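You operate a simulated robot arm through the tools that you are given. There is no shell and no other tool. Be economical: measure what you need, move in short steps, check, and stop when the job is done.

You are at the controls of a simulated two-armed robot. One attempt, no reset.

## Task
On the top of the steel table, fold the grey rag in half.

The check looks at the end state, three seconds after you hand in, the way a careful person would. Anything else that was tipped, shoved, dropped, spilled or broken makes it a failure. Flat cloth is picked up by pressing the open fingertips on it (5 to 10 N) and closing them slowly along it; thin cloth reads only 2 to 8 mm in the jaws.

## Robot
Two 7-joint arms with two-finger parallel grippers on one trunk, on a base that drives. Base frame: it is fixed to the floor where the robot stands at the start and does not move with it; the origin is under the middle of the robot, x ahead of it, y to its left, z up; the surface under the hand at the start is at about z = 0.8. Readings come in m, degrees, newtons and seconds.
The left shoulder is at the start at [0.07, 0.163, 1.045], the right one opposite. With the tool pointing down near the work surface each hand reaches from about 0.38 to 0.88 m from the robot's upright axis, wherever it stands, measured 20 degrees to its own side. Places, roughly: top of the steel table [0.7, -0.9, 0.8]. Payload 3.43 kg a hand.
The tool frame of a hand sits at the grasp point between the pads (the TCP): z along the fingers, y along the line on which they close. The tips reach 0.034 m beyond it. Largest opening 0.128 m; finger width 0.024, thickness 0.012; the body of the gripper, 0.048 by 0.13 m, starts 0.096 m behind the TCP.
Orientation is that of the tool frame in the base frame, as a unit quaternion [w, x, y, z]. With the fingers straight down and closing along the base's y, the tool's x points along the base's -x, its y along +y and its z along -z.

## Interface
- The arms move only by the tool step_arm. It takes "left_steps", "right_steps" or both (then of equal length, played together; a hand with none holds still); each is a list of rows, each an object of numbers (a shift or turn left out is 0, a gripper value left out holds the last): "tx", "ty", "tz": the shift along the tool's x, y, z in m; "ax", "ay", "az": the turn, a rotation vector about the tool's x, y, z in degrees. In form: [{"tx": .., "ty": .., "tz": .., "ax": .., "ay": .., "az": ..}, ...]. A call has 1 to 20 rows; each row shifts and turns the commanded pose from where the row before left it, along the tool's axes as they then stand. "left_gripper" and "right_gripper" are, for a hand that has rows, the gripper command, from -1 (fully open) to 1 (shut), values between in proportion, set as the call begins (left out, the last holds). Each row takes 0.2 s and may step no farther than 0.05 m and 8.6 degrees from the row before; otherwise, or with a gripper value out of range, the whole call is refused. A pose out of reach is approached as far as the arm can. The call stops where the force on the tool passes 40 N (or 10 N more than at its start, if that is more) or the arm is blocked; 0.2 s more then pass. The fingers move at their own pace (about 0.153 m/s each) and stop on an object; they squeeze with about 45 N. The grip force told is the motor's: it shows also when the fingers shut on nothing. Time passes only in rows, and 0.2 s behind the last, so rows that do not move let the fingers close. The reply holds the time, the measured pose of the TCP, the force on the tool along the base axes, the opening and the grip force, in the units named above and with some noise, with the torque about the TCP (base axes, N m) and any sound that the robot's microphone picked up.
- Cameras (640 x 400 px; columns grow to the right, rows downward): "scene" is now at [0.1274, -0.0149, 1.257]; the picture's right is [-0.16, -0.99, 0.00], its down [-0.72, 0.12, -0.68] and it looks along [0.67, -0.11, -0.73] (base axes); focal length 235 px, centre (320, 200). "left" rides on the left gripper at [0.076, 0.011, -0.16] in its tool frame; the picture's right is [-0.15, 0.99, 0.00], its down [-0.88, -0.13, -0.46] and it looks along [-0.45, -0.07, 0.89] (tool axes); focal length 234 px, centre (320, 200). "right" rides on the right gripper at [0.076, -0.011, -0.16] in its tool frame; the picture's right is [0.15, 0.99, 0.00], its down [-0.88, 0.13, -0.46] and it looks along [-0.45, 0.07, 0.89] (tool axes); focal length 234 px, centre (320, 200). There is no depth. A picture from a camera that has moved, and an enlarged one, comes with that camera's place and axes in the base frame and with its lens.
- grab_frame(camera): a new picture of that camera. The clock stands still meanwhile.
- slide_trunk(by): slides the trunk up (or, below 0, down) by that many m; the arms and the scene camera ride with it, the base frame stays. It gives what a move gives, with no picture.
- drive_base(legs): drives the robot by 1 to 6 legs, each [ahead, left, turn to the left] in m, m and degrees, along the robot's own axes; the way and the turn of a leg run together, so that a leg with both is an arc; at most 1.5 m and 180 degrees a leg. The arms and the cameras ride along, it lands a little off, and it stops where it bumps. It gives what a move gives.
- turn_head(pan, tilt): turns the head with the scene camera to pan (to the left, within 86 degrees either way) and tilt (down, from -29 to 69), counted from straight ahead of the robot. It gives what a move gives.
- zoom(camera, box): a new picture of the part [left, top, right, bottom] of that camera's present view, enlarged. The clock stands still meanwhile.
- finish_job(): hands the job in; it is judged then, once.

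Work in short steps. Places have to be worked out from the pictures, the camera data and where the tool is seen: move nearer, look again, correct. Check each grasp and each placing, and mend what went wrong. You have 120 turns and 88 pictures in all, those below and enlarged ones among them. Open the grippers and draw the arms clear of the work before you hand the job in, unless the task says otherwise; then end with one line.

The tools are called after ">>>" as a command line: name --argument value ..., lists and objects as JSON in quotes. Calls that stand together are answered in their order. step_arm: Moves the arms, as the interface text tells. Its arguments: {"type":"object","properties":{"left_steps":{"type":"array"},"left_gripper":{"type":"number"},"right_steps":{"type":"array"},"right_gripper":{"type":"number"}},"required":[]} The other tools are called the same way: slide_trunk (by) slides the trunk up or down; drive_base (legs) drives the base; turn_head (pan, tilt) turns the head that bears the scene camera; grab_frame (camera) takes a picture; zoom (camera, box) takes an enlarged picture of a part of a camera's view; finish_job () hands the job in.

At the start:

```text
time: 0.0
left_position: [0.6992, 0.1947, 1.0089]
left_ee_rot: [0.0, -0.001, 1.0, 0.0]
left_force: [0.4, 0.1, -0.9]
left_torque: [-0.03, 0.01, 0.02]
left_width: 0.128
left_grip_force: 0.0
right_position: [0.5486, -0.4686, 1.0438]
right_ee_rot: [0.0, -0.001, 1.0, 0.0]
right_force: [1.1, -0.5, 0.0]
right_torque: [-0.01, 0.0, 0.0]
right_width: 0.1281
right_grip_force: 0.0
trunk travel left (down, up): [-0.525, 0.415]
robot x, y, heading: [-0.001, -0.0, 0.0]
head pan, tilt: [-9.4, 47.0]
```

scene: 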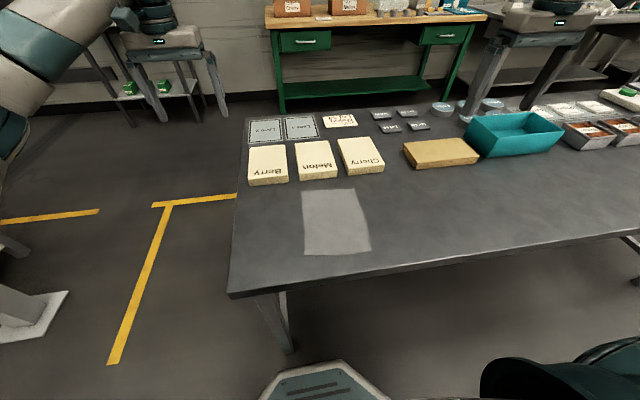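
right: 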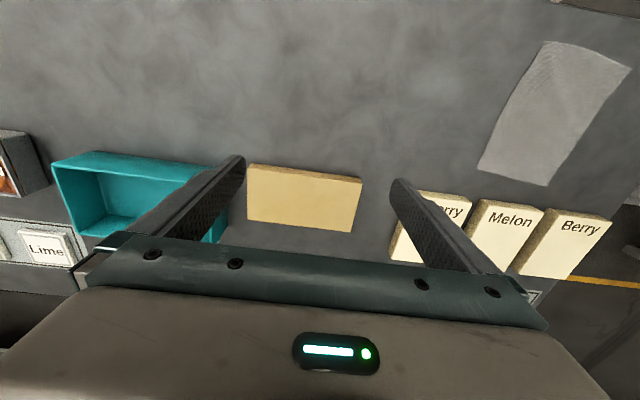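
left: 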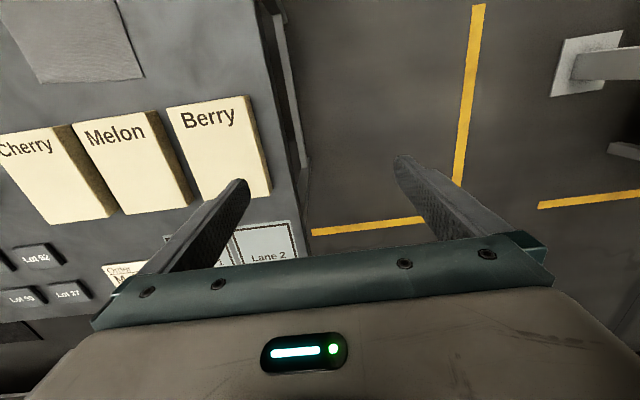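

The scene picture puts the rag at about x 0.38–0.59 and y -0.03 to -0.18, with blocks just beyond it at x ≈ 0.63. I'll back off 0.15 m and shift right 0.1 m so that both hands can reach it comfortably, then look again.

>>> drive_base --legs '[[-0.15, 0, 0], [0, -0.105, 0]]'

>>> turn_head --pan 0 --tilt 45

>>> grab_frame --camera "scene"

```text
time: 2.1
left_position: [0.5469, 0.0935, 1.0086]
left_ee_rot: [-0.001, -0.004, 1.0, -0.001]
left_force: [0.1, 0.3, 0.2]
left_torque: [0.06, -0.03, 0.0]
left_width: 0.1281
left_grip_force: 0.0
right_position: [0.3982, -0.57, 1.0422]
right_ee_rot: [0.0, -0.002, 1.0, 0.0]
right_force: [-0.2, 0.2, -1.2]
right_torque: [0.01, 0.0, 0.05]
right_width: 0.1283
right_grip_force: 0.0
trunk travel left (down, up): [-0.525, 0.415]
robot x, y, heading: [-0.1525, -0.1079, 0.1]
head pan, tilt: [-9.4, 47.0]
```

```text
time: 2.9
left_position: [0.5461, 0.0953, 1.0096]
left_ee_rot: [-0.001, -0.003, 1.0, -0.001]
left_force: [-0.2, -0.5, -0.1]
left_torque: [-0.01, 0.01, 0.01]
left_width: 0.1278
left_grip_force: 0.0
right_position: [0.3966, -0.5703, 1.0427]
right_ee_rot: [0.0, -0.002, 1.0, 0.0]
right_force: [-0.8, 0.3, 0.8]
right_torque: [0.0, 0.02, 0.0]
right_width: 0.1281
right_grip_force: 0.0
trunk travel left (down, up): [-0.525, 0.415]
robot x, y, heading: [-0.1515, -0.1043, 0.1]
head pan, tilt: [0.0, 45.0]
```

```text
84 pictures are left
camera scene: at [-0.0232, -0.1041, 1.2599], right [0.0, -1.0, 0.0], down [-0.71, 0.0, -0.71], along [0.71, 0.0, -0.71], focal length 235 px, centre (320, 200)
```

scene: 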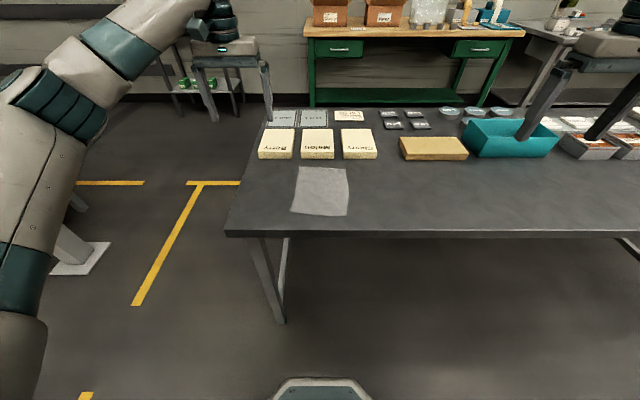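

>>> zoom --camera "scene" --box '[240, 120, 400, 220]'

```text
4.00 times, centred on (320, 170) of scene
camera zoom: at [-0.0232, -0.1041, 1.2599], right [0.0, -1.0, 0.0], down [-0.71, 0.0, -0.71], along [0.71, 0.0, -0.71], focal length 941 px, centre (320, 320)
```

zoom: 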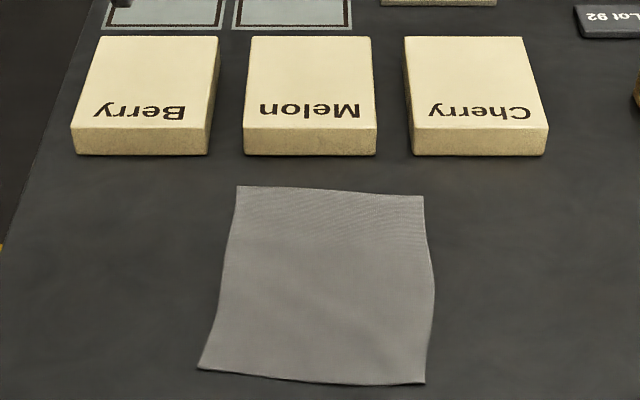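

The rag corners come out at about TL (0.590,-0.037), TR (0.577,-0.186), BR (0.378,-0.172) and BL (0.392,-0.024). It is 0.20 × 0.15 m, turned about 4° clockwise. I'll yaw both hands so that they close along the rag's long side, with the gripper cameras facing outward.

>>> step_arm --left_steps '[{"az": 8.545}, {"az": 8.545}, {"az": 8.545}, {"az": 8.545}, {"az": 8.545}, {"az": 8.545}, {"az": 8.545}, {"az": 8.545}, {"az": 8.545}, {"az": 8.545}, {"az": 8.545}]' --right_steps '[{"az": -7.818}, {"az": -7.818}, {"az": -7.818}, {"az": -7.818}, {"az": -7.818}, {"az": -7.818}, {"az": -7.818}, {"az": -7.818}, {"az": -7.818}, {"az": -7.818}, {"az": -7.818}]' --left_gripper 0.2 --right_gripper 0.2

```text
time: 5.3
left_position: [0.5468, 0.0931, 1.0083]
left_ee_rot: [0.0, 0.73, 0.684, 0.001]
left_force: [0.1, 0.8, 0.7]
left_torque: [0.04, 0.0, 0.01]
left_width: 0.0512
left_grip_force: 0.0
right_position: [0.3974, -0.57, 1.0442]
right_ee_rot: [0.0, -0.684, 0.73, 0.0]
right_force: [-0.6, -0.4, 0.1]
right_torque: [0.01, -0.02, 0.02]
right_width: 0.051
right_grip_force: 0.1
trunk travel left (down, up): [-0.525, 0.415]
robot x, y, heading: [-0.1546, -0.0997, 0.2]
head pan, tilt: [0.0, 45.0]
```

Both yaws landed as wanted. Now I bring the hands above the two near corners, about 0.1 m over the table, with the jaws at 0.03.

>>> step_arm --left_steps '[{"tx": -0.01454, "ty": -0.01208, "tz": 0.0078}, {"tx": -0.01454, "ty": -0.01208, "tz": 0.0078}, {"tx": -0.01454, "ty": -0.01208, "tz": 0.0078}, {"tx": -0.01454, "ty": -0.01208, "tz": 0.0078}, {"tx": -0.01454, "ty": -0.01208, "tz": 0.0078}, {"tx": -0.01454, "ty": -0.01208, "tz": 0.0078}, {"tx": -0.01454, "ty": -0.01208, "tz": 0.0078}, {"tx": -0.01454, "ty": -0.01208, "tz": 0.0078}, {"tx": -0.01454, "ty": -0.01208, "tz": 0.0078}, {"tx": -0.01454, "ty": -0.01208, "tz": 0.0078}]' --right_steps '[{"tx": -0.0413, "ty": 0.00177, "tz": 0.0114}, {"tx": -0.0413, "ty": 0.00177, "tz": 0.0114}, {"tx": -0.0413, "ty": 0.00177, "tz": 0.0114}, {"tx": -0.0413, "ty": 0.00177, "tz": 0.0114}, {"tx": -0.0413, "ty": 0.00177, "tz": 0.0114}, {"tx": -0.0413, "ty": 0.00177, "tz": 0.0114}, {"tx": -0.0413, "ty": 0.00177, "tz": 0.0114}, {"tx": -0.0413, "ty": 0.00177, "tz": 0.0114}, {"tx": -0.0413, "ty": 0.00177, "tz": 0.0114}, {"tx": -0.0413, "ty": 0.00177, "tz": 0.0114}]' --left_gripper 0.53 --right_gripper 0.53

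>>> grab_frame --camera "left"

>>> grab_frame --camera "right"

>>> grab_frame --camera "scene"

```text
time: 7.5
left_position: [0.417, -0.0428, 0.9299]
left_ee_rot: [-0.001, 0.729, 0.684, 0.0]
left_force: [-0.4, 0.2, -0.4]
left_torque: [-0.03, -0.01, 0.0]
left_width: 0.0302
left_grip_force: 0.2
right_position: [0.391, -0.235, 0.9415]
right_ee_rot: [0.001, -0.683, 0.731, 0.001]
right_force: [-0.1, -0.2, 0.2]
right_torque: [-0.01, 0.02, -0.01]
right_width: 0.0302
right_grip_force: 0.2
right hand out of reach, approached as far as the arm can: row 9, 10
trunk travel left (down, up): [-0.525, 0.415]
robot x, y, heading: [-0.1532, -0.1021, 0.2]
head pan, tilt: [0.0, 45.0]
```

```text
82 pictures are left
camera left: at [0.4334, 0.0323, 1.0896], right [0.98, -0.21, 0.0], down [-0.19, -0.87, 0.46], along [-0.1, -0.45, -0.89], focal length 234 px, centre (320, 200)
```

left: 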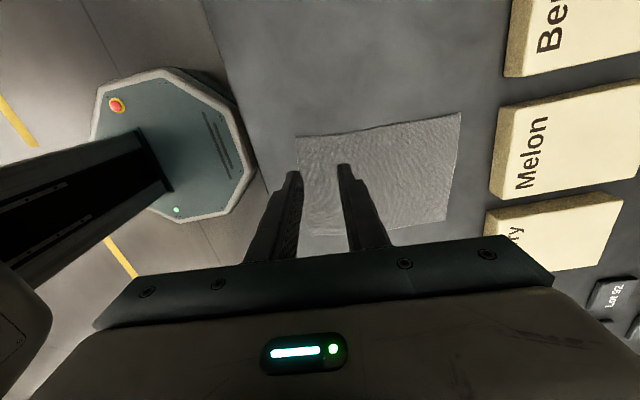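

```text
81 pictures are left
camera right: at [0.3965, -0.3121, 1.1005], right [-1.0, -0.08, 0.0], down [-0.07, 0.89, 0.46], along [-0.04, 0.46, -0.89], focal length 234 px, centre (320, 200)
```

right: 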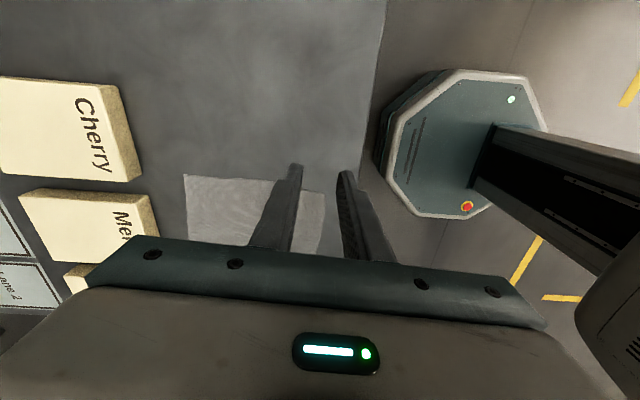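

```text
80 pictures are left
camera scene: at [-0.0226, -0.1042, 1.2598], right [0.0, -1.0, 0.0], down [-0.71, 0.0, -0.71], along [0.71, 0.0, -0.71], focal length 235 px, centre (320, 200)
```

scene: 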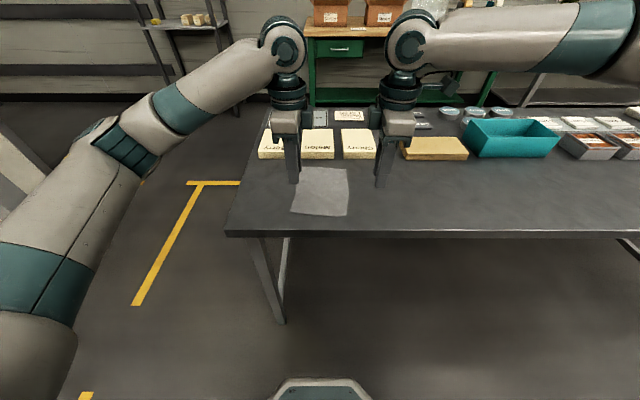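

The right arm stalled at y = -0.235, and the left is in place. I'll nudge the right hand further in small steps to see whether this is a hard limit.

>>> step_arm --right_steps '[{"tx": -0.02}, {"tx": -0.02}]'

```text
time: 8.1
left_position: [0.417, -0.0422, 0.93]
left_ee_rot: [-0.001, 0.729, 0.684, -0.001]
left_force: [0.3, 0.6, 0.6]
left_torque: [-0.01, -0.02, 0.03]
left_width: 0.0301
left_grip_force: 0.1
right_position: [0.3876, -0.2327, 0.9418]
right_ee_rot: [0.001, -0.684, 0.729, 0.001]
right_force: [0.5, 0.1, -0.1]
right_torque: [-0.01, 0.01, 0.01]
right_width: 0.0299
right_grip_force: 0.1
right hand out of reach, approached as far as the arm can: row 1, 2
trunk travel left (down, up): [-0.525, 0.415]
robot x, y, heading: [-0.1555, -0.1066, 0.2]
head pan, tilt: [0.0, 45.0]
```

That is a hard limit in this posture. I'll route the right hand forward and up, then inward and back, so that the elbow settles differently.

>>> step_arm --right_steps '[{"tx": 0.03, "ty": -0.03, "tz": -0.02}, {"ty": -0.04, "tz": -0.02}, {"ty": -0.04, "tz": -0.02}, {"ty": -0.04, "tz": -0.01}, {"ty": -0.03}, {"tx": -0.03}, {"tx": -0.03}, {"tx": -0.03}, {"tx": -0.02}]'

```text
time: 10.1
left_position: [0.4159, -0.0415, 0.9301]
left_ee_rot: [0.0, 0.73, 0.683, 0.001]
left_force: [-0.1, 0.6, 0.3]
left_torque: [0.01, 0.02, -0.01]
left_width: 0.0304
left_grip_force: 0.0
right_position: [0.4677, -0.2794, 0.9909]
right_ee_rot: [0.002, -0.683, 0.73, 0.0]
right_force: [-0.3, 0.0, 0.2]
right_torque: [0.01, -0.04, -0.03]
right_width: 0.03
right_grip_force: 0.0
right hand out of reach, approached as far as the arm can: row 3, 4, 5, 6, 7, 8, 9
trunk travel left (down, up): [-0.525, 0.415]
robot x, y, heading: [-0.1534, -0.1046, 0.2]
head pan, tilt: [0.0, 45.0]
```

That is worse farther out, so the -86° yaw looks like a wrist limit. I'll relax the right hand's yaw to about -45°, a pinch across the corner, and see where the commanded pose takes it.

>>> step_arm --right_steps '[{"az": 8.2}, {"az": 8.2}, {"az": 8.2}, {"az": 8.2}, {"az": 8.2}]'

```text
time: 11.3
left_position: [0.4166, -0.0416, 0.9307]
left_ee_rot: [0.0, 0.73, 0.684, -0.001]
left_force: [-0.1, -0.6, 0.9]
left_torque: [-0.02, -0.01, 0.01]
left_width: 0.0301
left_grip_force: 0.0
right_position: [0.467, -0.2807, 0.9909]
right_ee_rot: [0.0, -0.383, 0.924, 0.0]
right_force: [0.1, -0.3, -0.2]
right_torque: [0.04, -0.01, 0.0]
right_width: 0.0301
right_grip_force: 0.0
trunk travel left (down, up): [-0.525, 0.415]
robot x, y, heading: [-0.1545, -0.1007, 0.4]
head pan, tilt: [0.0, 45.0]
```

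The commanded pose resets to where the arm actually is. Now I'll move in to about (0.41, -0.157) with the -45° yaw.

>>> step_arm --right_steps '[{"tx": -0.0122, "ty": 0.0324, "tz": 0.01}, {"tx": -0.0122, "ty": 0.0324, "tz": 0.015}, {"tx": -0.0122, "ty": 0.0324, "tz": 0.015}, {"tx": -0.0122, "ty": 0.0314, "tz": 0.015}]'

>>> grab_frame --camera "scene"

```text
time: 12.3
left_position: [0.4159, -0.0409, 0.9301]
left_ee_rot: [0.0, 0.73, 0.683, 0.001]
left_force: [-0.6, 0.4, 0.6]
left_torque: [0.02, 0.01, -0.04]
left_width: 0.0301
left_grip_force: 0.1
right_position: [0.3902, -0.2355, 0.9449]
right_ee_rot: [0.001, -0.384, 0.923, 0.001]
right_force: [-0.3, -0.4, 0.3]
right_torque: [0.0, 0.03, -0.01]
right_width: 0.0299
right_grip_force: 0.1
right hand out of reach, approached as far as the arm can: row 1, 2, 3, 4
trunk travel left (down, up): [-0.525, 0.415]
robot x, y, heading: [-0.1577, -0.1026, 0.5]
head pan, tilt: [0.0, 45.0]
```

```text
79 pictures are left
camera scene: at [-0.0235, -0.1037, 1.2599], right [0.0, -1.0, 0.0], down [-0.71, 0.0, -0.71], along [0.71, 0.0, -0.71], focal length 235 px, centre (320, 200)
```

scene: 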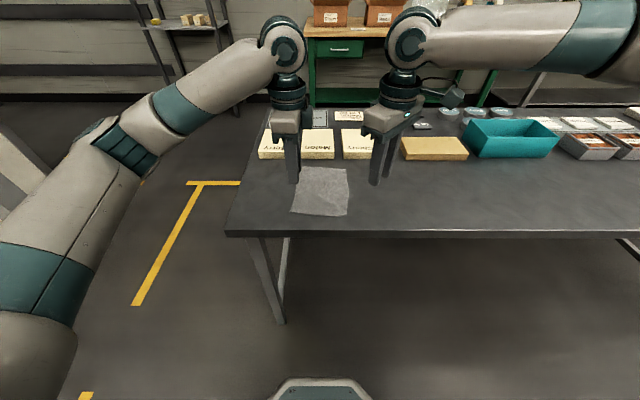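

The limit is the same whatever the yaw, so it is the arm's posture: elbow out and forearm sideways. I'll go back out at neutral yaw, push forward there and come in again, aiming for the mirror of the left arm's posture.

>>> step_arm --right_steps '[{"az": 7.5}, {"az": 7.5}, {"az": 7.5}, {"az": 7.5}, {"az": 7.5}, {"az": 7.5}, {"ty": -0.04, "tz": -0.012}, {"ty": -0.04, "tz": -0.012}, {"ty": -0.04, "tz": -0.012}, {"ty": -0.04, "tz": -0.012}, {"ty": -0.04, "tz": -0.012}, {"ty": -0.04, "tz": -0.012}, {"ty": -0.04, "tz": -0.012}, {"ty": -0.04, "tz": -0.012}, {"tx": -0.04}, {"tx": -0.04}, {"tx": -0.04}, {"tx": -0.04}]'

>>> step_arm --right_steps '[{"ty": 0.04}, {"ty": 0.04}, {"ty": 0.04}, {"ty": 0.04}, {"ty": 0.04}, {"ty": 0.04}, {"ty": 0.03}]'

>>> grab_frame --camera "scene"

```text
time: 16.1
left_position: [0.4188, -0.0422, 0.9293]
left_ee_rot: [-0.001, 0.729, 0.684, 0.0]
left_force: [1.3, -0.2, -0.2]
left_torque: [0.03, 0.04, 0.0]
left_width: 0.0301
left_grip_force: 0.0
right_position: [0.5529, -0.5547, 1.0387]
right_ee_rot: [-0.001, -0.002, 1.0, 0.0]
right_force: [0.6, 1.3, 0.2]
right_torque: [-0.01, 0.02, 0.03]
right_width: 0.0301
right_grip_force: 0.1
trunk travel left (down, up): [-0.525, 0.415]
robot x, y, heading: [-0.1498, -0.1042, 0.2]
head pan, tilt: [0.0, 45.0]
```

```text
time: 17.7
left_position: [0.4162, -0.0419, 0.9298]
left_ee_rot: [0.0, 0.73, 0.684, 0.0]
left_force: [-0.1, 0.7, -0.9]
left_torque: [0.02, -0.01, 0.0]
left_width: 0.0299
left_grip_force: 0.1
right_position: [0.5042, -0.3204, 1.0261]
right_ee_rot: [0.001, 0.0, 1.0, 0.001]
right_force: [0.3, 0.3, 0.3]
right_torque: [-0.07, 0.0, 0.03]
right_width: 0.0301
right_grip_force: 0.1
right hand out of reach, approached as far as the arm can: row 5, 6, 7
trunk travel left (down, up): [-0.525, 0.415]
robot x, y, heading: [-0.1486, -0.1031, 0.2]
head pan, tilt: [0.0, 45.0]
```

```text
78 pictures are left
camera scene: at [-0.0236, -0.1038, 1.2599], right [0.0, -1.0, 0.0], down [-0.71, 0.0, -0.71], along [0.71, 0.0, -0.71], focal length 235 px, centre (320, 200)
```

scene: 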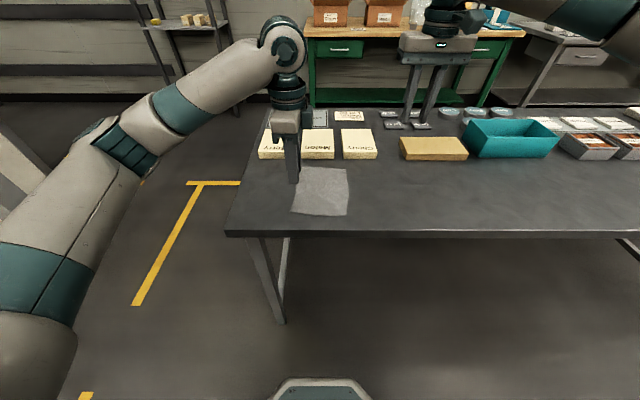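

The right arm's inner boundary runs roughly along rel (0.545,-0.13) to (0.655,-0.22). If the base stood farther left, the right hand could still work, provided the left arm reaches across. I'll test the left arm's reach to about 0.12 m past centre, high above the table, with the right hand out of the way.

>>> step_arm --right_steps '[{"ty": -0.04}, {"ty": -0.04}, {"ty": -0.04}, {"ty": -0.04}, {}, {}, {}, {}, {}, {}, {}]' --left_steps '[{"tx": -0.02, "tz": -0.02}, {"tx": -0.04, "tz": -0.02}, {"tx": -0.04}, {"tx": -0.04}, {"tx": -0.04}, {"tx": -0.013}, {"ty": 0.04}, {"ty": 0.04}, {"ty": 0.04}, {"ty": 0.04}, {"ty": 0.04}]'

```text
time: 20.1
left_position: [0.5679, -0.2352, 0.9693]
left_ee_rot: [0.0, 0.73, 0.684, -0.001]
left_force: [1.0, 0.3, -0.6]
left_torque: [-0.03, 0.01, 0.01]
left_width: 0.0305
left_grip_force: 0.2
left hand out of reach, approached as far as the arm can: row 10, 11
right_position: [0.5051, -0.4797, 1.0256]
right_ee_rot: [0.0, -0.003, 1.0, -0.001]
right_force: [0.9, 0.1, 0.2]
right_torque: [-0.03, 0.01, 0.01]
right_width: 0.0301
right_grip_force: 0.1
trunk travel left (down, up): [-0.525, 0.415]
robot x, y, heading: [-0.1543, -0.106, 0.5]
head pan, tilt: [0.0, 45.0]
```

The left arm reaches rel (0.72, -0.13), so moving the base left works. I'll drive about 0.175 m left and 0.095 m ahead, which keeps the base within its original clearance to the table.

>>> drive_base --legs '[[0, 0.175, 0], [0.095, 0, 0]]'

```text
time: 22.3
left_position: [0.6603, -0.0607, 0.9687]
left_ee_rot: [-0.001, 0.729, 0.684, -0.002]
left_force: [0.3, 0.7, 0.0]
left_torque: [0.02, 0.03, 0.03]
left_width: 0.03
left_grip_force: 0.0
right_position: [0.5982, -0.3046, 1.025]
right_ee_rot: [0.0, -0.002, 1.0, 0.001]
right_force: [0.3, -0.3, -0.4]
right_torque: [0.03, 0.01, 0.01]
right_width: 0.0304
right_grip_force: 0.0
trunk travel left (down, up): [-0.525, 0.415]
robot x, y, heading: [-0.0583, 0.072, 0.0]
head pan, tilt: [0.0, 45.0]
```

I bring the left hand back over its corner, and the right hand backward and then yawed to -86°.

>>> step_arm --left_steps '[{"ty": -0.0305}, {"ty": -0.0305}, {"ty": -0.0305}, {"ty": -0.0305}, {"ty": -0.0305}, {"ty": -0.0305}, {"ty": -0.0305}, {"ty": -0.0305}, {"tz": 0.01}, {"tz": 0.01}, {"tz": 0.01}, {"tz": 0.01}, {}, {}, {}, {}]' --right_steps '[{"tx": 0.038}, {"tx": 0.038}, {"tx": 0.038}, {"tx": 0.038}, {"tx": 0.038}, {"az": -7.818}, {"az": -7.818}, {"az": -7.818}, {"az": -7.818}, {"az": -7.818}, {"az": -7.818}, {"az": -7.818}, {"az": -7.818}, {"az": -7.818}, {"az": -7.818}, {"az": -7.818}]'

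```text
time: 25.7
left_position: [0.4153, -0.0459, 0.929]
left_ee_rot: [0.0, 0.73, 0.684, 0.0]
left_force: [-0.9, -0.1, -0.1]
left_torque: [0.01, -0.03, -0.03]
left_width: 0.0301
left_grip_force: 0.1
right_position: [0.4077, -0.3057, 1.0246]
right_ee_rot: [-0.001, -0.684, 0.729, 0.0]
right_force: [0.6, 0.0, -1.0]
right_torque: [0.0, -0.04, 0.0]
right_width: 0.0298
right_grip_force: 0.1
trunk travel left (down, up): [-0.525, 0.415]
robot x, y, heading: [-0.0579, 0.073, 0.3]
head pan, tilt: [0.0, 45.0]
```

Right hand inward and down over its corner.

>>> step_arm --right_steps '[{"tx": -0.0297, "ty": 0.002, "tz": 0.019}, {"tx": -0.0297, "ty": 0.002, "tz": 0.019}, {"tx": -0.0297, "ty": 0.002, "tz": 0.019}, {"tx": -0.0297, "ty": 0.002, "tz": 0.019}, {"tx": -0.0297, "ty": 0.002, "tz": 0.019}]'

>>> grab_frame --camera "right"

>>> grab_frame --camera "scene"

```text
time: 26.9
left_position: [0.4172, -0.046, 0.9279]
left_ee_rot: [0.0, 0.73, 0.684, -0.001]
left_force: [-0.1, -0.3, 0.0]
left_torque: [-0.03, 0.0, 0.02]
left_width: 0.0301
left_grip_force: 0.1
right_position: [0.4084, -0.1551, 0.9296]
right_ee_rot: [0.0, -0.683, 0.73, 0.0]
right_force: [0.1, 0.2, -0.8]
right_torque: [-0.02, 0.0, -0.01]
right_width: 0.0303
right_grip_force: 0.1
trunk travel left (down, up): [-0.525, 0.415]
robot x, y, heading: [-0.0576, 0.0746, 0.1]
head pan, tilt: [0.0, 45.0]
```

```text
77 pictures are left
camera right: at [0.4149, -0.2321, 1.0886], right [-1.0, -0.08, 0.0], down [-0.07, 0.89, 0.46], along [-0.04, 0.45, -0.89], focal length 234 px, centre (320, 200)
```

right: 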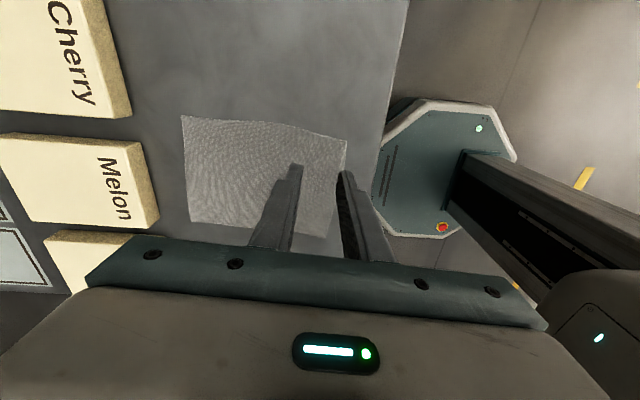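

```text
76 pictures are left
camera scene: at [0.0722, 0.0729, 1.2598], right [0.0, -1.0, 0.0], down [-0.71, 0.0, -0.71], along [0.71, 0.0, -0.71], focal length 235 px, centre (320, 200)
```

scene: 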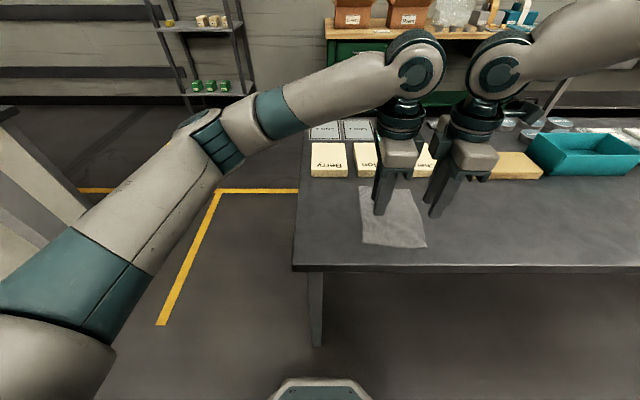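

The hands fit side by side. I'll do a quick dry run of the fold stroke, 0.17 m ahead and back up high, to confirm reach before grasping.

>>> step_arm --left_steps '[{"ty": 0.034}, {"ty": 0.034}, {"ty": 0.034}, {"ty": 0.034}, {"ty": 0.034}, {}]' --right_steps '[{"ty": -0.034}, {"ty": -0.034}, {"ty": -0.034}, {"ty": -0.034}, {"ty": -0.034}, {}]'

>>> step_arm --left_steps '[{"ty": -0.034}, {"ty": -0.034}, {"ty": -0.034}, {"ty": -0.034}, {"ty": -0.034}, {}]' --right_steps '[{"ty": 0.034}, {"ty": 0.034}, {"ty": 0.034}, {"ty": 0.034}, {"ty": 0.034}, {}]'

>>> zoom --camera "right" --box '[160, 90, 400, 240]'

>>> zoom --camera "left" --box '[240, 90, 480, 240]'

```text
time: 28.3
left_position: [0.5859, -0.0571, 0.9294]
left_ee_rot: [0.0, 0.73, 0.683, 0.0]
left_force: [-0.6, 0.0, 0.0]
left_torque: [-0.03, -0.04, -0.03]
left_width: 0.0301
left_grip_force: 0.1
right_position: [0.5782, -0.1659, 0.9323]
right_ee_rot: [0.0, -0.683, 0.731, -0.001]
right_force: [-0.3, -0.3, 0.5]
right_torque: [0.02, -0.01, -0.02]
right_width: 0.03
right_grip_force: 0.0
trunk travel left (down, up): [-0.525, 0.415]
robot x, y, heading: [-0.0577, 0.0755, 0.1]
head pan, tilt: [0.0, 45.0]
```

```text
time: 29.7
left_position: [0.4178, -0.0471, 0.927]
left_ee_rot: [0.0, 0.729, 0.685, -0.001]
left_force: [-0.5, -0.2, -0.2]
left_torque: [0.03, 0.02, -0.01]
left_width: 0.0302
left_grip_force: 0.0
right_position: [0.4088, -0.1565, 0.9311]
right_ee_rot: [-0.001, -0.683, 0.731, 0.001]
right_force: [-0.3, 0.4, 0.1]
right_torque: [0.02, 0.03, 0.01]
right_width: 0.0301
right_grip_force: 0.1
trunk travel left (down, up): [-0.525, 0.415]
robot x, y, heading: [-0.0595, 0.0729, 0.5]
head pan, tilt: [0.0, 45.0]
```

```text
2.67 times, centred on (280, 165) of right
camera zoom: at [0.4147, -0.2333, 1.0906], right [-1.0, -0.08, 0.0], down [-0.07, 0.89, 0.46], along [-0.04, 0.45, -0.89], focal length 624 px, centre (427, 293)
```

zoom: 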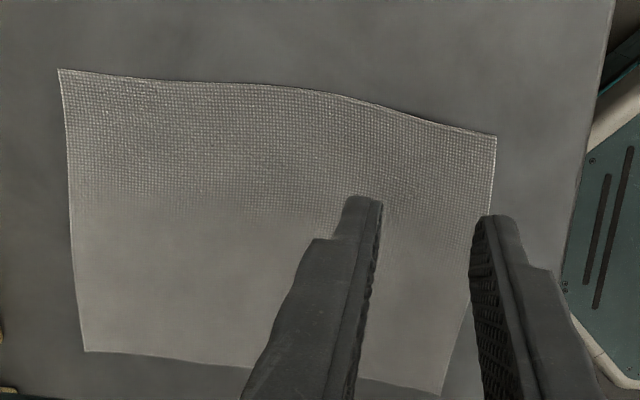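

```text
2.67 times, centred on (360, 165) of left
camera zoom: at [0.4333, 0.0284, 1.0868], right [0.98, -0.21, 0.0], down [-0.19, -0.87, 0.46], along [-0.1, -0.45, -0.89], focal length 624 px, centre (213, 293)
```

zoom: 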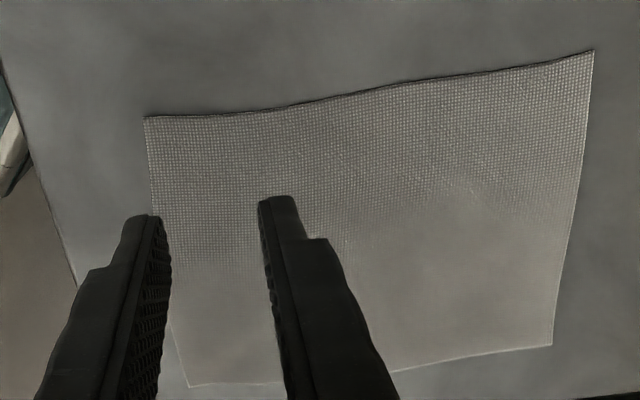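

Reach is fine, and the corner estimates from both hand cameras agree. I'll descend to about 1 cm above the table.

>>> step_arm --left_steps '[{"tz": 0.03}, {"tz": 0.03}, {"tz": 0.02}, {"tx": 0.003}]' --right_steps '[{"tz": 0.03}, {"tz": 0.03}, {"tz": 0.024}, {"tx": 0.001}]'

>>> step_arm --left_steps '[{"tz": 0.003}, {"tz": 0.003}, {"tz": 0.002}, {}]' --right_steps '[{"tz": 0.003}, {"tz": 0.003}, {"tz": 0.002}, {}]'

```text
time: 30.7
left_position: [0.416, -0.043, 0.8494]
left_ee_rot: [0.0, 0.73, 0.684, 0.0]
left_force: [0.1, 0.4, -1.1]
left_torque: [0.03, -0.05, -0.04]
left_width: 0.0302
left_grip_force: 0.0
right_position: [0.408, -0.1581, 0.849]
right_ee_rot: [0.0, -0.683, 0.731, 0.0]
right_force: [0.0, 1.1, -0.7]
right_torque: [0.01, -0.02, -0.01]
right_width: 0.03
right_grip_force: 0.0
trunk travel left (down, up): [-0.525, 0.415]
robot x, y, heading: [-0.0596, 0.073, 0.3]
head pan, tilt: [0.0, 45.0]
```

```text
time: 31.7
left_position: [0.4176, -0.0436, 0.8411]
left_ee_rot: [0.001, 0.729, 0.684, -0.001]
left_force: [0.5, -0.7, -0.5]
left_torque: [-0.01, -0.05, 0.0]
left_width: 0.0303
left_grip_force: 0.1
right_position: [0.4082, -0.1576, 0.8389]
right_ee_rot: [-0.001, -0.683, 0.73, 0.0]
right_force: [0.2, 0.1, 0.2]
right_torque: [0.0, 0.02, -0.01]
right_width: 0.03
right_grip_force: 0.1
trunk travel left (down, up): [-0.525, 0.415]
robot x, y, heading: [-0.0618, 0.0731, 0.1]
head pan, tilt: [0.0, 45.0]
```

No contact yet, with tips near z 0.806. I continue down in small steps.

>>> step_arm --left_steps '[{"tz": 0.002}, {"tz": 0.002}, {}]' --right_steps '[{"tz": 0.002}, {"tz": 0.001}, {}]'

>>> step_arm --left_steps '[{"tz": 0.001}, {"tz": 0.001}, {}]' --right_steps '[{"tz": 0.001}, {"tz": 0.001}, {}]'

```text
time: 32.5
left_position: [0.417, -0.0427, 0.8369]
left_ee_rot: [0.0, 0.729, 0.684, 0.0]
left_force: [0.4, 0.6, 0.0]
left_torque: [-0.01, 0.0, -0.01]
left_width: 0.0302
left_grip_force: 0.1
right_position: [0.408, -0.1584, 0.8359]
right_ee_rot: [0.0, -0.683, 0.73, -0.001]
right_force: [0.3, -0.5, 8.9]
right_torque: [-0.05, 0.03, 0.0]
right_width: 0.03
right_grip_force: 0.0
trunk travel left (down, up): [-0.525, 0.415]
robot x, y, heading: [-0.0588, 0.0747, 0.0]
head pan, tilt: [0.0, 45.0]
```

```text
time: 33.3
left_position: [0.4161, -0.0423, 0.8362]
left_ee_rot: [0.001, 0.729, 0.684, 0.001]
left_force: [-0.3, 0.7, 0.4]
left_torque: [0.01, 0.03, 0.02]
left_width: 0.03
left_grip_force: 0.1
right_position: [0.4068, -0.1575, 0.8352]
right_ee_rot: [0.002, -0.683, 0.73, -0.003]
right_force: [1.2, -6.1, 35.9]
right_torque: [-0.2, 0.52, 0.09]
right_width: 0.0297
right_grip_force: 0.0
trunk travel left (down, up): [-0.525, 0.415]
robot x, y, heading: [-0.0573, 0.0723, 0.0]
head pan, tilt: [0.0, 45.0]
```

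Contact on the right is stiff at 36 N, so I back it off 2 mm to its 9 N level. The left goes 1 mm lower.

>>> step_arm --left_steps '[{"tz": 0.001}, {}]' --right_steps '[{"tz": -0.002}, {}]'

```text
time: 33.9
left_position: [0.4153, -0.0421, 0.8357]
left_ee_rot: [0.001, 0.73, 0.683, 0.0]
left_force: [-1.5, 0.3, 9.9]
left_torque: [0.09, 0.15, -0.01]
left_width: 0.0303
left_grip_force: 0.1
right_position: [0.407, -0.1577, 0.8343]
right_ee_rot: [0.001, -0.683, 0.73, -0.001]
right_force: [2.2, -1.2, 16.6]
right_torque: [-0.1, 0.06, 0.04]
right_width: 0.0294
right_grip_force: 0.1
trunk travel left (down, up): [-0.525, 0.415]
robot x, y, heading: [-0.0556, 0.07, 0.2]
head pan, tilt: [0.0, 45.0]
```

Left reads 9.9 N and right 16.6 N. I ease the right by 0.6 mm and close both slowly.

>>> step_arm --left_steps '[{}, {}]' --right_steps '[{"tz": -0.0006}, {}]' --left_gripper 0.6 --right_gripper 0.6

>>> step_arm --left_steps '[{}, {}]' --right_steps '[{}, {}]' --left_gripper 0.68 --right_gripper 0.68

```text
time: 34.5
left_position: [0.4153, -0.0416, 0.8365]
left_ee_rot: [0.001, 0.73, 0.684, 0.0]
left_force: [0.6, 0.7, 19.8]
left_torque: [0.13, 0.17, 0.01]
left_width: 0.0249
left_grip_force: 0.1
right_position: [0.4073, -0.157, 0.8351]
right_ee_rot: [-0.001, -0.683, 0.73, -0.001]
right_force: [0.3, 0.6, 2.0]
right_torque: [-0.01, 0.02, -0.01]
right_width: 0.0254
right_grip_force: 0.1
trunk travel left (down, up): [-0.525, 0.415]
robot x, y, heading: [-0.0611, 0.0719, 0.2]
head pan, tilt: [0.0, 45.0]
```

```text
time: 35.1
left_position: [0.416, -0.0422, 0.8366]
left_ee_rot: [0.001, 0.729, 0.685, -0.001]
left_force: [2.1, 0.4, 23.5]
left_torque: [0.1, 0.13, -0.01]
left_width: 0.0189
left_grip_force: 0.1
right_position: [0.4079, -0.1579, 0.8364]
right_ee_rot: [0.001, -0.684, 0.73, 0.0]
right_force: [-0.9, 0.3, -0.5]
right_torque: [-0.02, -0.02, -0.01]
right_width: 0.0204
right_grip_force: 0.1
trunk travel left (down, up): [-0.525, 0.415]
robot x, y, heading: [-0.058, 0.0711, 0.0]
head pan, tilt: [0.0, 45.0]
```

The left is up at 23 N and the right has lost contact. I correct both in fractions of a millimetre and look.

>>> step_arm --left_steps '[{"tz": -0.001}, {}]' --right_steps '[{"tz": 0.0008}, {}]'

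>>> zoom --camera "left" --box '[240, 90, 480, 240]'

>>> zoom --camera "right" --box '[160, 90, 400, 240]'

```text
time: 35.7
left_position: [0.4161, -0.0421, 0.835]
left_ee_rot: [0.0, 0.73, 0.684, 0.0]
left_force: [2.0, -0.2, 16.1]
left_torque: [0.05, 0.05, 0.02]
left_width: 0.0193
left_grip_force: 0.0
right_position: [0.4086, -0.1572, 0.8353]
right_ee_rot: [0.001, -0.683, 0.731, 0.0]
right_force: [-1.2, -0.3, 5.9]
right_torque: [0.0, 0.07, 0.0]
right_width: 0.0207
right_grip_force: 0.2
trunk travel left (down, up): [-0.525, 0.415]
robot x, y, heading: [-0.0554, 0.0706, 0.4]
head pan, tilt: [0.0, 45.0]
```

```text
2.67 times, centred on (360, 165) of left
camera zoom: at [0.4324, 0.0321, 0.995], right [0.98, -0.21, 0.0], down [-0.19, -0.87, 0.46], along [-0.1, -0.45, -0.89], focal length 624 px, centre (213, 293)
```

zoom: 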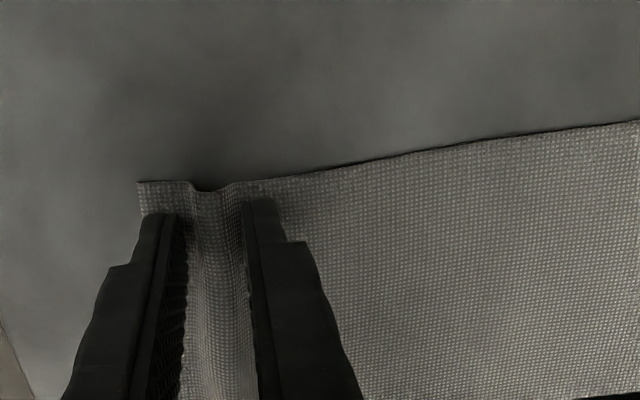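

```text
2.67 times, centred on (280, 165) of right
camera zoom: at [0.4136, -0.2342, 0.995], right [-1.0, -0.08, 0.0], down [-0.07, 0.89, 0.46], along [-0.04, 0.45, -0.89], focal length 624 px, centre (427, 293)
```

zoom: 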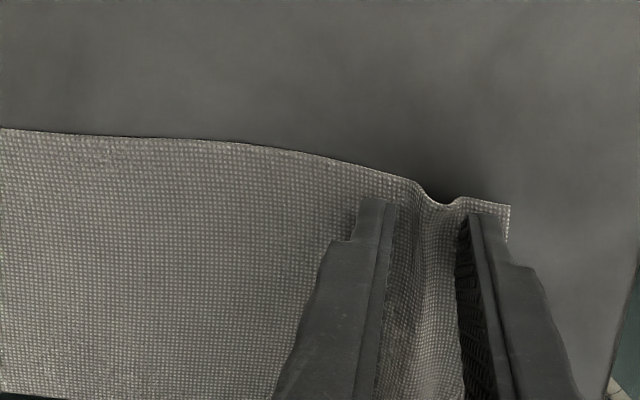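

A ridge is forming between the fingers at both corners. I keep closing slowly.

>>> step_arm --left_steps '[{"tz": -0.0004}, {}]' --right_steps '[{"tz": 0.0003}, {}]' --left_gripper 0.76 --right_gripper 0.76

>>> step_arm --left_steps '[{}, {}]' --right_steps '[{}, {}]' --left_gripper 0.84 --right_gripper 0.84

```text
time: 36.3
left_position: [0.4156, -0.0432, 0.8367]
left_ee_rot: [0.001, 0.73, 0.684, 0.0]
left_force: [0.1, -0.8, 6.3]
left_torque: [0.02, 0.01, -0.03]
left_width: 0.0149
left_grip_force: 0.1
right_position: [0.4074, -0.158, 0.8364]
right_ee_rot: [0.001, -0.683, 0.73, -0.001]
right_force: [0.8, -1.0, 15.9]
right_torque: [-0.09, 0.09, 0.04]
right_width: 0.0151
right_grip_force: 0.0
trunk travel left (down, up): [-0.525, 0.415]
robot x, y, heading: [-0.0617, 0.0729, 0.2]
head pan, tilt: [0.0, 45.0]
```

```text
time: 36.9
left_position: [0.4156, -0.0428, 0.8357]
left_ee_rot: [0.001, 0.73, 0.683, 0.0]
left_force: [0.2, -1.0, 2.7]
left_torque: [-0.01, 0.03, -0.01]
left_width: 0.0104
left_grip_force: 0.2
right_position: [0.4076, -0.1558, 0.8371]
right_ee_rot: [0.0, -0.683, 0.73, -0.002]
right_force: [0.6, 0.0, 20.2]
right_torque: [-0.06, 0.04, -0.01]
right_width: 0.0093
right_grip_force: 0.0
trunk travel left (down, up): [-0.525, 0.415]
robot x, y, heading: [-0.0618, 0.0746, 0.3]
head pan, tilt: [0.0, 45.0]
```

Small corrections first, then the final closing.

>>> step_arm --left_steps '[{"tz": 0.0004}, {}]' --right_steps '[{"tz": -0.0007}, {}]' --left_gripper 0.92 --right_gripper 0.92

>>> step_arm --left_steps '[{}, {}, {}]' --right_steps '[{}, {}, {}]' --left_gripper 1 --right_gripper 1

>>> zoom --camera "left" --box '[240, 90, 480, 240]'

>>> zoom --camera "right" --box '[160, 90, 400, 240]'

```text
time: 37.5
left_position: [0.4155, -0.042, 0.8352]
left_ee_rot: [0.001, 0.729, 0.684, 0.0]
left_force: [-1.1, -0.8, 6.0]
left_torque: [-0.01, 0.05, -0.01]
left_width: 0.0085
left_grip_force: 2.2
right_position: [0.4081, -0.1566, 0.8361]
right_ee_rot: [0.0, -0.683, 0.73, 0.0]
right_force: [0.2, 2.3, 11.5]
right_torque: [0.01, 0.04, 0.02]
right_width: 0.0045
right_grip_force: 0.0
trunk travel left (down, up): [-0.525, 0.415]
robot x, y, heading: [-0.0616, 0.072, 0.3]
head pan, tilt: [0.0, 45.0]
```

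```text
time: 38.3
left_position: [0.4157, -0.0423, 0.8361]
left_ee_rot: [0.0, 0.73, 0.684, 0.0]
left_force: [-1.0, -0.1, 9.2]
left_torque: [0.01, 0.07, 0.01]
left_width: 0.006
left_grip_force: 40.1
right_position: [0.4078, -0.1581, 0.8356]
right_ee_rot: [0.0, -0.683, 0.73, 0.0]
right_force: [-0.5, 2.4, 7.2]
right_torque: [0.05, 0.0, 0.03]
right_width: 0.0021
right_grip_force: 36.7
trunk travel left (down, up): [-0.525, 0.415]
robot x, y, heading: [-0.0587, 0.0691, 0.2]
head pan, tilt: [0.0, 45.0]
```

```text
2.67 times, centred on (360, 165) of left
camera zoom: at [0.4322, 0.0324, 0.995], right [0.98, -0.21, 0.0], down [-0.19, -0.87, 0.46], along [-0.09, -0.45, -0.89], focal length 624 px, centre (213, 293)
```

zoom: 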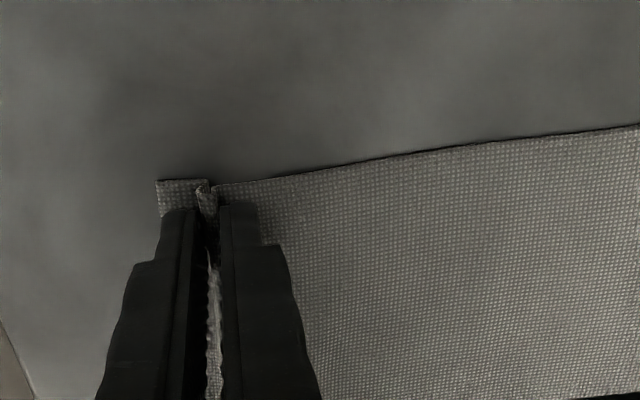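

```text
2.67 times, centred on (280, 165) of right
camera zoom: at [0.4136, -0.234, 0.9949], right [-1.0, -0.08, 0.0], down [-0.07, 0.89, 0.46], along [-0.04, 0.45, -0.89], focal length 624 px, centre (427, 293)
```

zoom: 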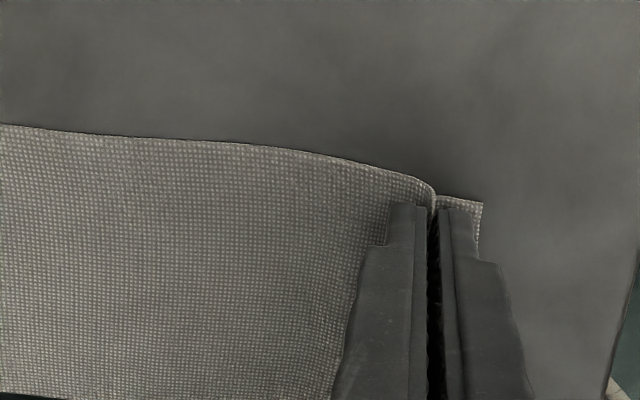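

Left reads 6 mm, which is a good grip. Right reads only 2.1 mm, which is marginal. I lift both gently to check the hold.

>>> step_arm --left_steps '[{"tz": -0.01}, {"tz": -0.01}, {"tz": -0.01}, {}]' --right_steps '[{"tz": -0.01}, {"tz": -0.01}, {"tz": -0.01}, {}]'

>>> zoom --camera "right" --box '[160, 90, 400, 240]'

>>> zoom --camera "scene" --box '[320, 140, 480, 260]'

```text
time: 39.3
left_position: [0.4179, -0.0431, 0.8634]
left_ee_rot: [-0.001, 0.73, 0.684, 0.0]
left_force: [-0.3, -0.9, 0.4]
left_torque: [0.05, -0.01, -0.03]
left_width: 0.0059
left_grip_force: 39.8
right_position: [0.4073, -0.1581, 0.864]
right_ee_rot: [0.0, -0.683, 0.73, 0.0]
right_force: [0.4, -0.1, 0.2]
right_torque: [0.01, 0.02, 0.0]
right_width: 0.002
right_grip_force: 36.7
trunk travel left (down, up): [-0.525, 0.415]
robot x, y, heading: [-0.0614, 0.077, 0.2]
head pan, tilt: [0.0, 45.0]
```

```text
2.67 times, centred on (280, 165) of right
camera zoom: at [0.4145, -0.2345, 1.0247], right [-1.0, -0.08, 0.0], down [-0.07, 0.89, 0.46], along [-0.04, 0.45, -0.89], focal length 624 px, centre (427, 293)
```

zoom: 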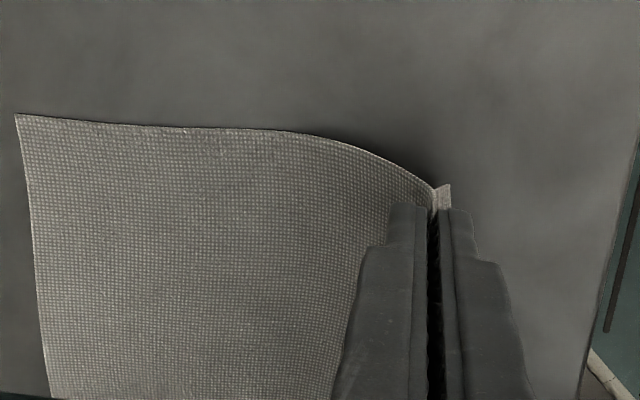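

```text
3.33 times, centred on (400, 200) of scene
camera zoom: at [0.0715, 0.0719, 1.2598], right [0.0, -1.0, 0.0], down [-0.71, 0.0, -0.71], along [0.71, 0.0, -0.71], focal length 784 px, centre (53, 200)
```

zoom: 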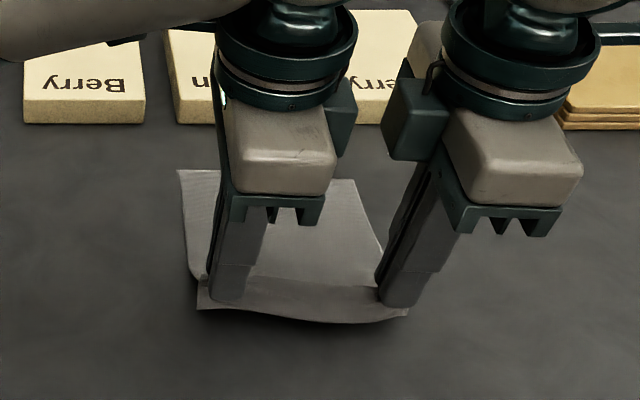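

Both hands hold the cloth. Now the first half of the fold arc: forward and up, with the hands slowly tilting so that the edge turns over.

>>> step_arm --left_steps '[{"ty": 0.0108, "tz": -0.0044, "ax": 3}, {"ty": 0.0108, "tz": -0.0044, "ax": 3}, {"ty": 0.0113, "tz": -0.005, "ax": 3}, {"ty": 0.0113, "tz": -0.005, "ax": 3}, {"ty": 0.0121, "tz": -0.0041, "ax": 3}, {"ty": 0.0121, "tz": -0.0041, "ax": 3}, {"ty": 0.0127, "tz": -0.0035, "ax": 3}, {"ty": 0.0127, "tz": -0.0035, "ax": 3}]' --right_steps '[{"ty": -0.0108, "tz": -0.0044, "ax": -3}, {"ty": -0.0108, "tz": -0.0044, "ax": -3}, {"ty": -0.0113, "tz": -0.005, "ax": -3}, {"ty": -0.0113, "tz": -0.005, "ax": -3}, {"ty": -0.0121, "tz": -0.0041, "ax": -3}, {"ty": -0.0121, "tz": -0.0041, "ax": -3}, {"ty": -0.0127, "tz": -0.0035, "ax": -3}, {"ty": -0.0127, "tz": -0.0035, "ax": -3}]'

>>> zoom --camera "scene" --box '[320, 100, 480, 260]'

```text
time: 41.1
left_position: [0.5162, -0.0502, 0.88]
left_ee_rot: [-0.153, 0.714, 0.668, -0.144]
left_force: [-0.1, -0.9, 0.1]
left_torque: [0.01, 0.02, -0.02]
left_width: 0.0056
left_grip_force: 40.8
right_position: [0.5063, -0.1638, 0.8798]
right_ee_rot: [-0.143, -0.668, 0.714, 0.153]
right_force: [-0.2, 0.5, 1.2]
right_torque: [0.04, -0.03, 0.0]
right_width: 0.0019
right_grip_force: 36.6
trunk travel left (down, up): [-0.525, 0.415]
robot x, y, heading: [-0.062, 0.076, 0.4]
head pan, tilt: [0.0, 45.0]
```

```text
2.50 times, centred on (400, 180) of scene
camera zoom: at [0.0728, 0.0712, 1.2597], right [0.0, -1.0, 0.0], down [-0.71, 0.0, -0.71], along [0.71, 0.0, -0.71], focal length 588 px, centre (120, 250)
```

zoom: 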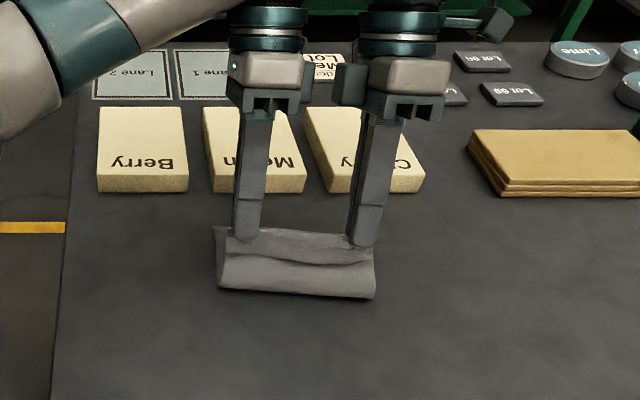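

The fold is going well; the cloth curls over neatly. Now the second half, forward and down.

>>> step_arm --left_steps '[{"ty": 0.0133, "tz": -0.0012, "ax": 3}, {"ty": 0.0133, "tz": -0.0012, "ax": 3}, {"ty": 0.0128, "tz": 0.0012, "ax": 3}, {"ty": 0.0128, "tz": 0.0012, "ax": 3}, {"ty": 0.0107, "tz": 0.0029, "ax": 3}, {"ty": 0.0107, "tz": 0.0029, "ax": 3}]' --right_steps '[{"ty": -0.0133, "tz": -0.0012, "ax": -3}, {"ty": -0.0133, "tz": -0.0012, "ax": -3}, {"ty": -0.0128, "tz": 0.0012, "ax": -3}, {"ty": -0.0128, "tz": 0.0012, "ax": -3}, {"ty": -0.0107, "tz": 0.0029, "ax": -3}, {"ty": -0.0107, "tz": 0.0029, "ax": -3}]'

>>> zoom --camera "scene" --box '[320, 100, 480, 260]'

>>> grab_frame --camera "left"

>>> grab_frame --camera "right"

```text
time: 42.0
left_position: [0.5448, -0.0597, 0.8648]
left_ee_rot: [-0.206, 0.705, 0.648, -0.203]
left_force: [-6.7, -17.3, 1.6]
left_torque: [-0.52, 0.19, 0.27]
left_width: 0.0023
left_grip_force: 36.6
left hand out of reach, approached as far as the arm can: row 4
right_position: [0.5042, -0.1897, 0.8769]
right_ee_rot: [-0.194, -0.655, 0.698, 0.216]
right_force: [5.9, 17.6, -2.2]
right_torque: [0.42, -0.23, -0.36]
right_width: 0.0018
right_grip_force: 36.5
right hand out of reach, approached as far as the arm can: row 1, 2, 3, 4
trunk travel left (down, up): [-0.525, 0.415]
robot x, y, heading: [-0.0595, 0.0732, 0.4]
head pan, tilt: [0.0, 45.0]
stopped in row 4 (left hand): the force on the tool passed its limit at 48 N (the readings are from after the stop); the commanded pose is now the measured one
```

```text
2.50 times, centred on (400, 180) of scene
camera zoom: at [0.0716, 0.0721, 1.2599], right [0.0, -1.0, 0.0], down [-0.71, 0.0, -0.71], along [0.71, 0.0, -0.71], focal length 588 px, centre (120, 250)
```

zoom: 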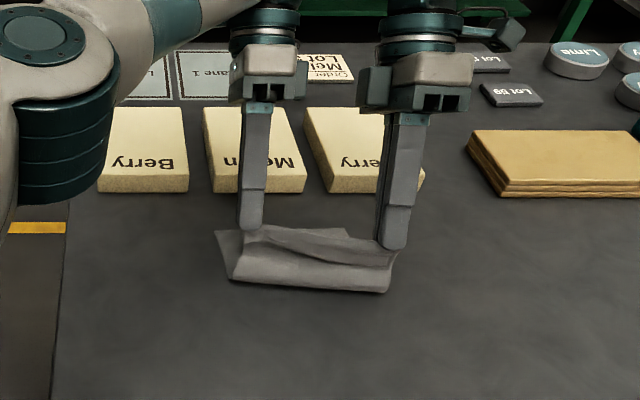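

```text
65 pictures are left
camera left: at [0.648, 0.0101, 0.9893], right [0.81, -0.22, -0.54], down [0.07, -0.88, 0.47], along [-0.58, -0.42, -0.7], focal length 234 px, centre (320, 200)
```

left: 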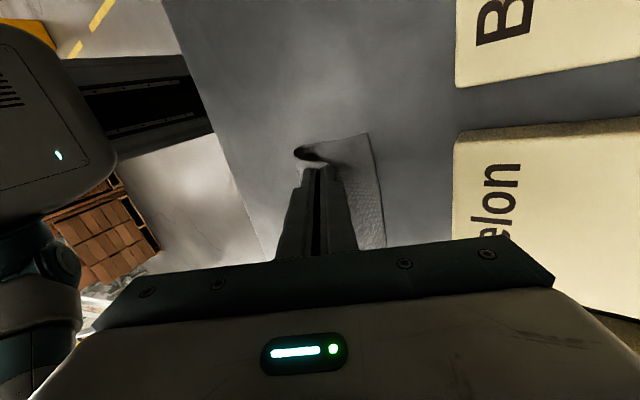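

```text
64 pictures are left
camera right: at [0.5961, -0.2749, 1.0024], right [-0.83, -0.1, 0.55], down [0.2, 0.86, 0.46], along [-0.52, 0.5, -0.7], focal length 234 px, centre (320, 200)
```

right: 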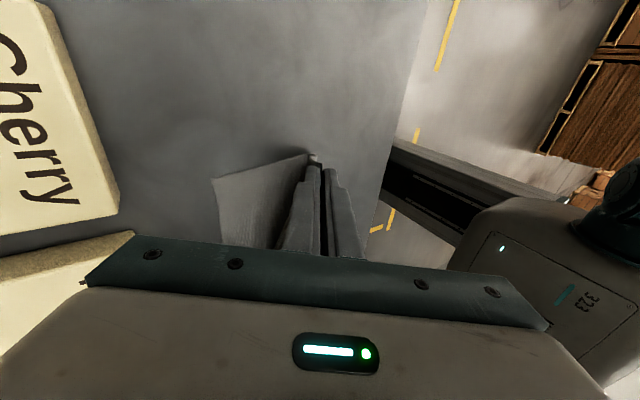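

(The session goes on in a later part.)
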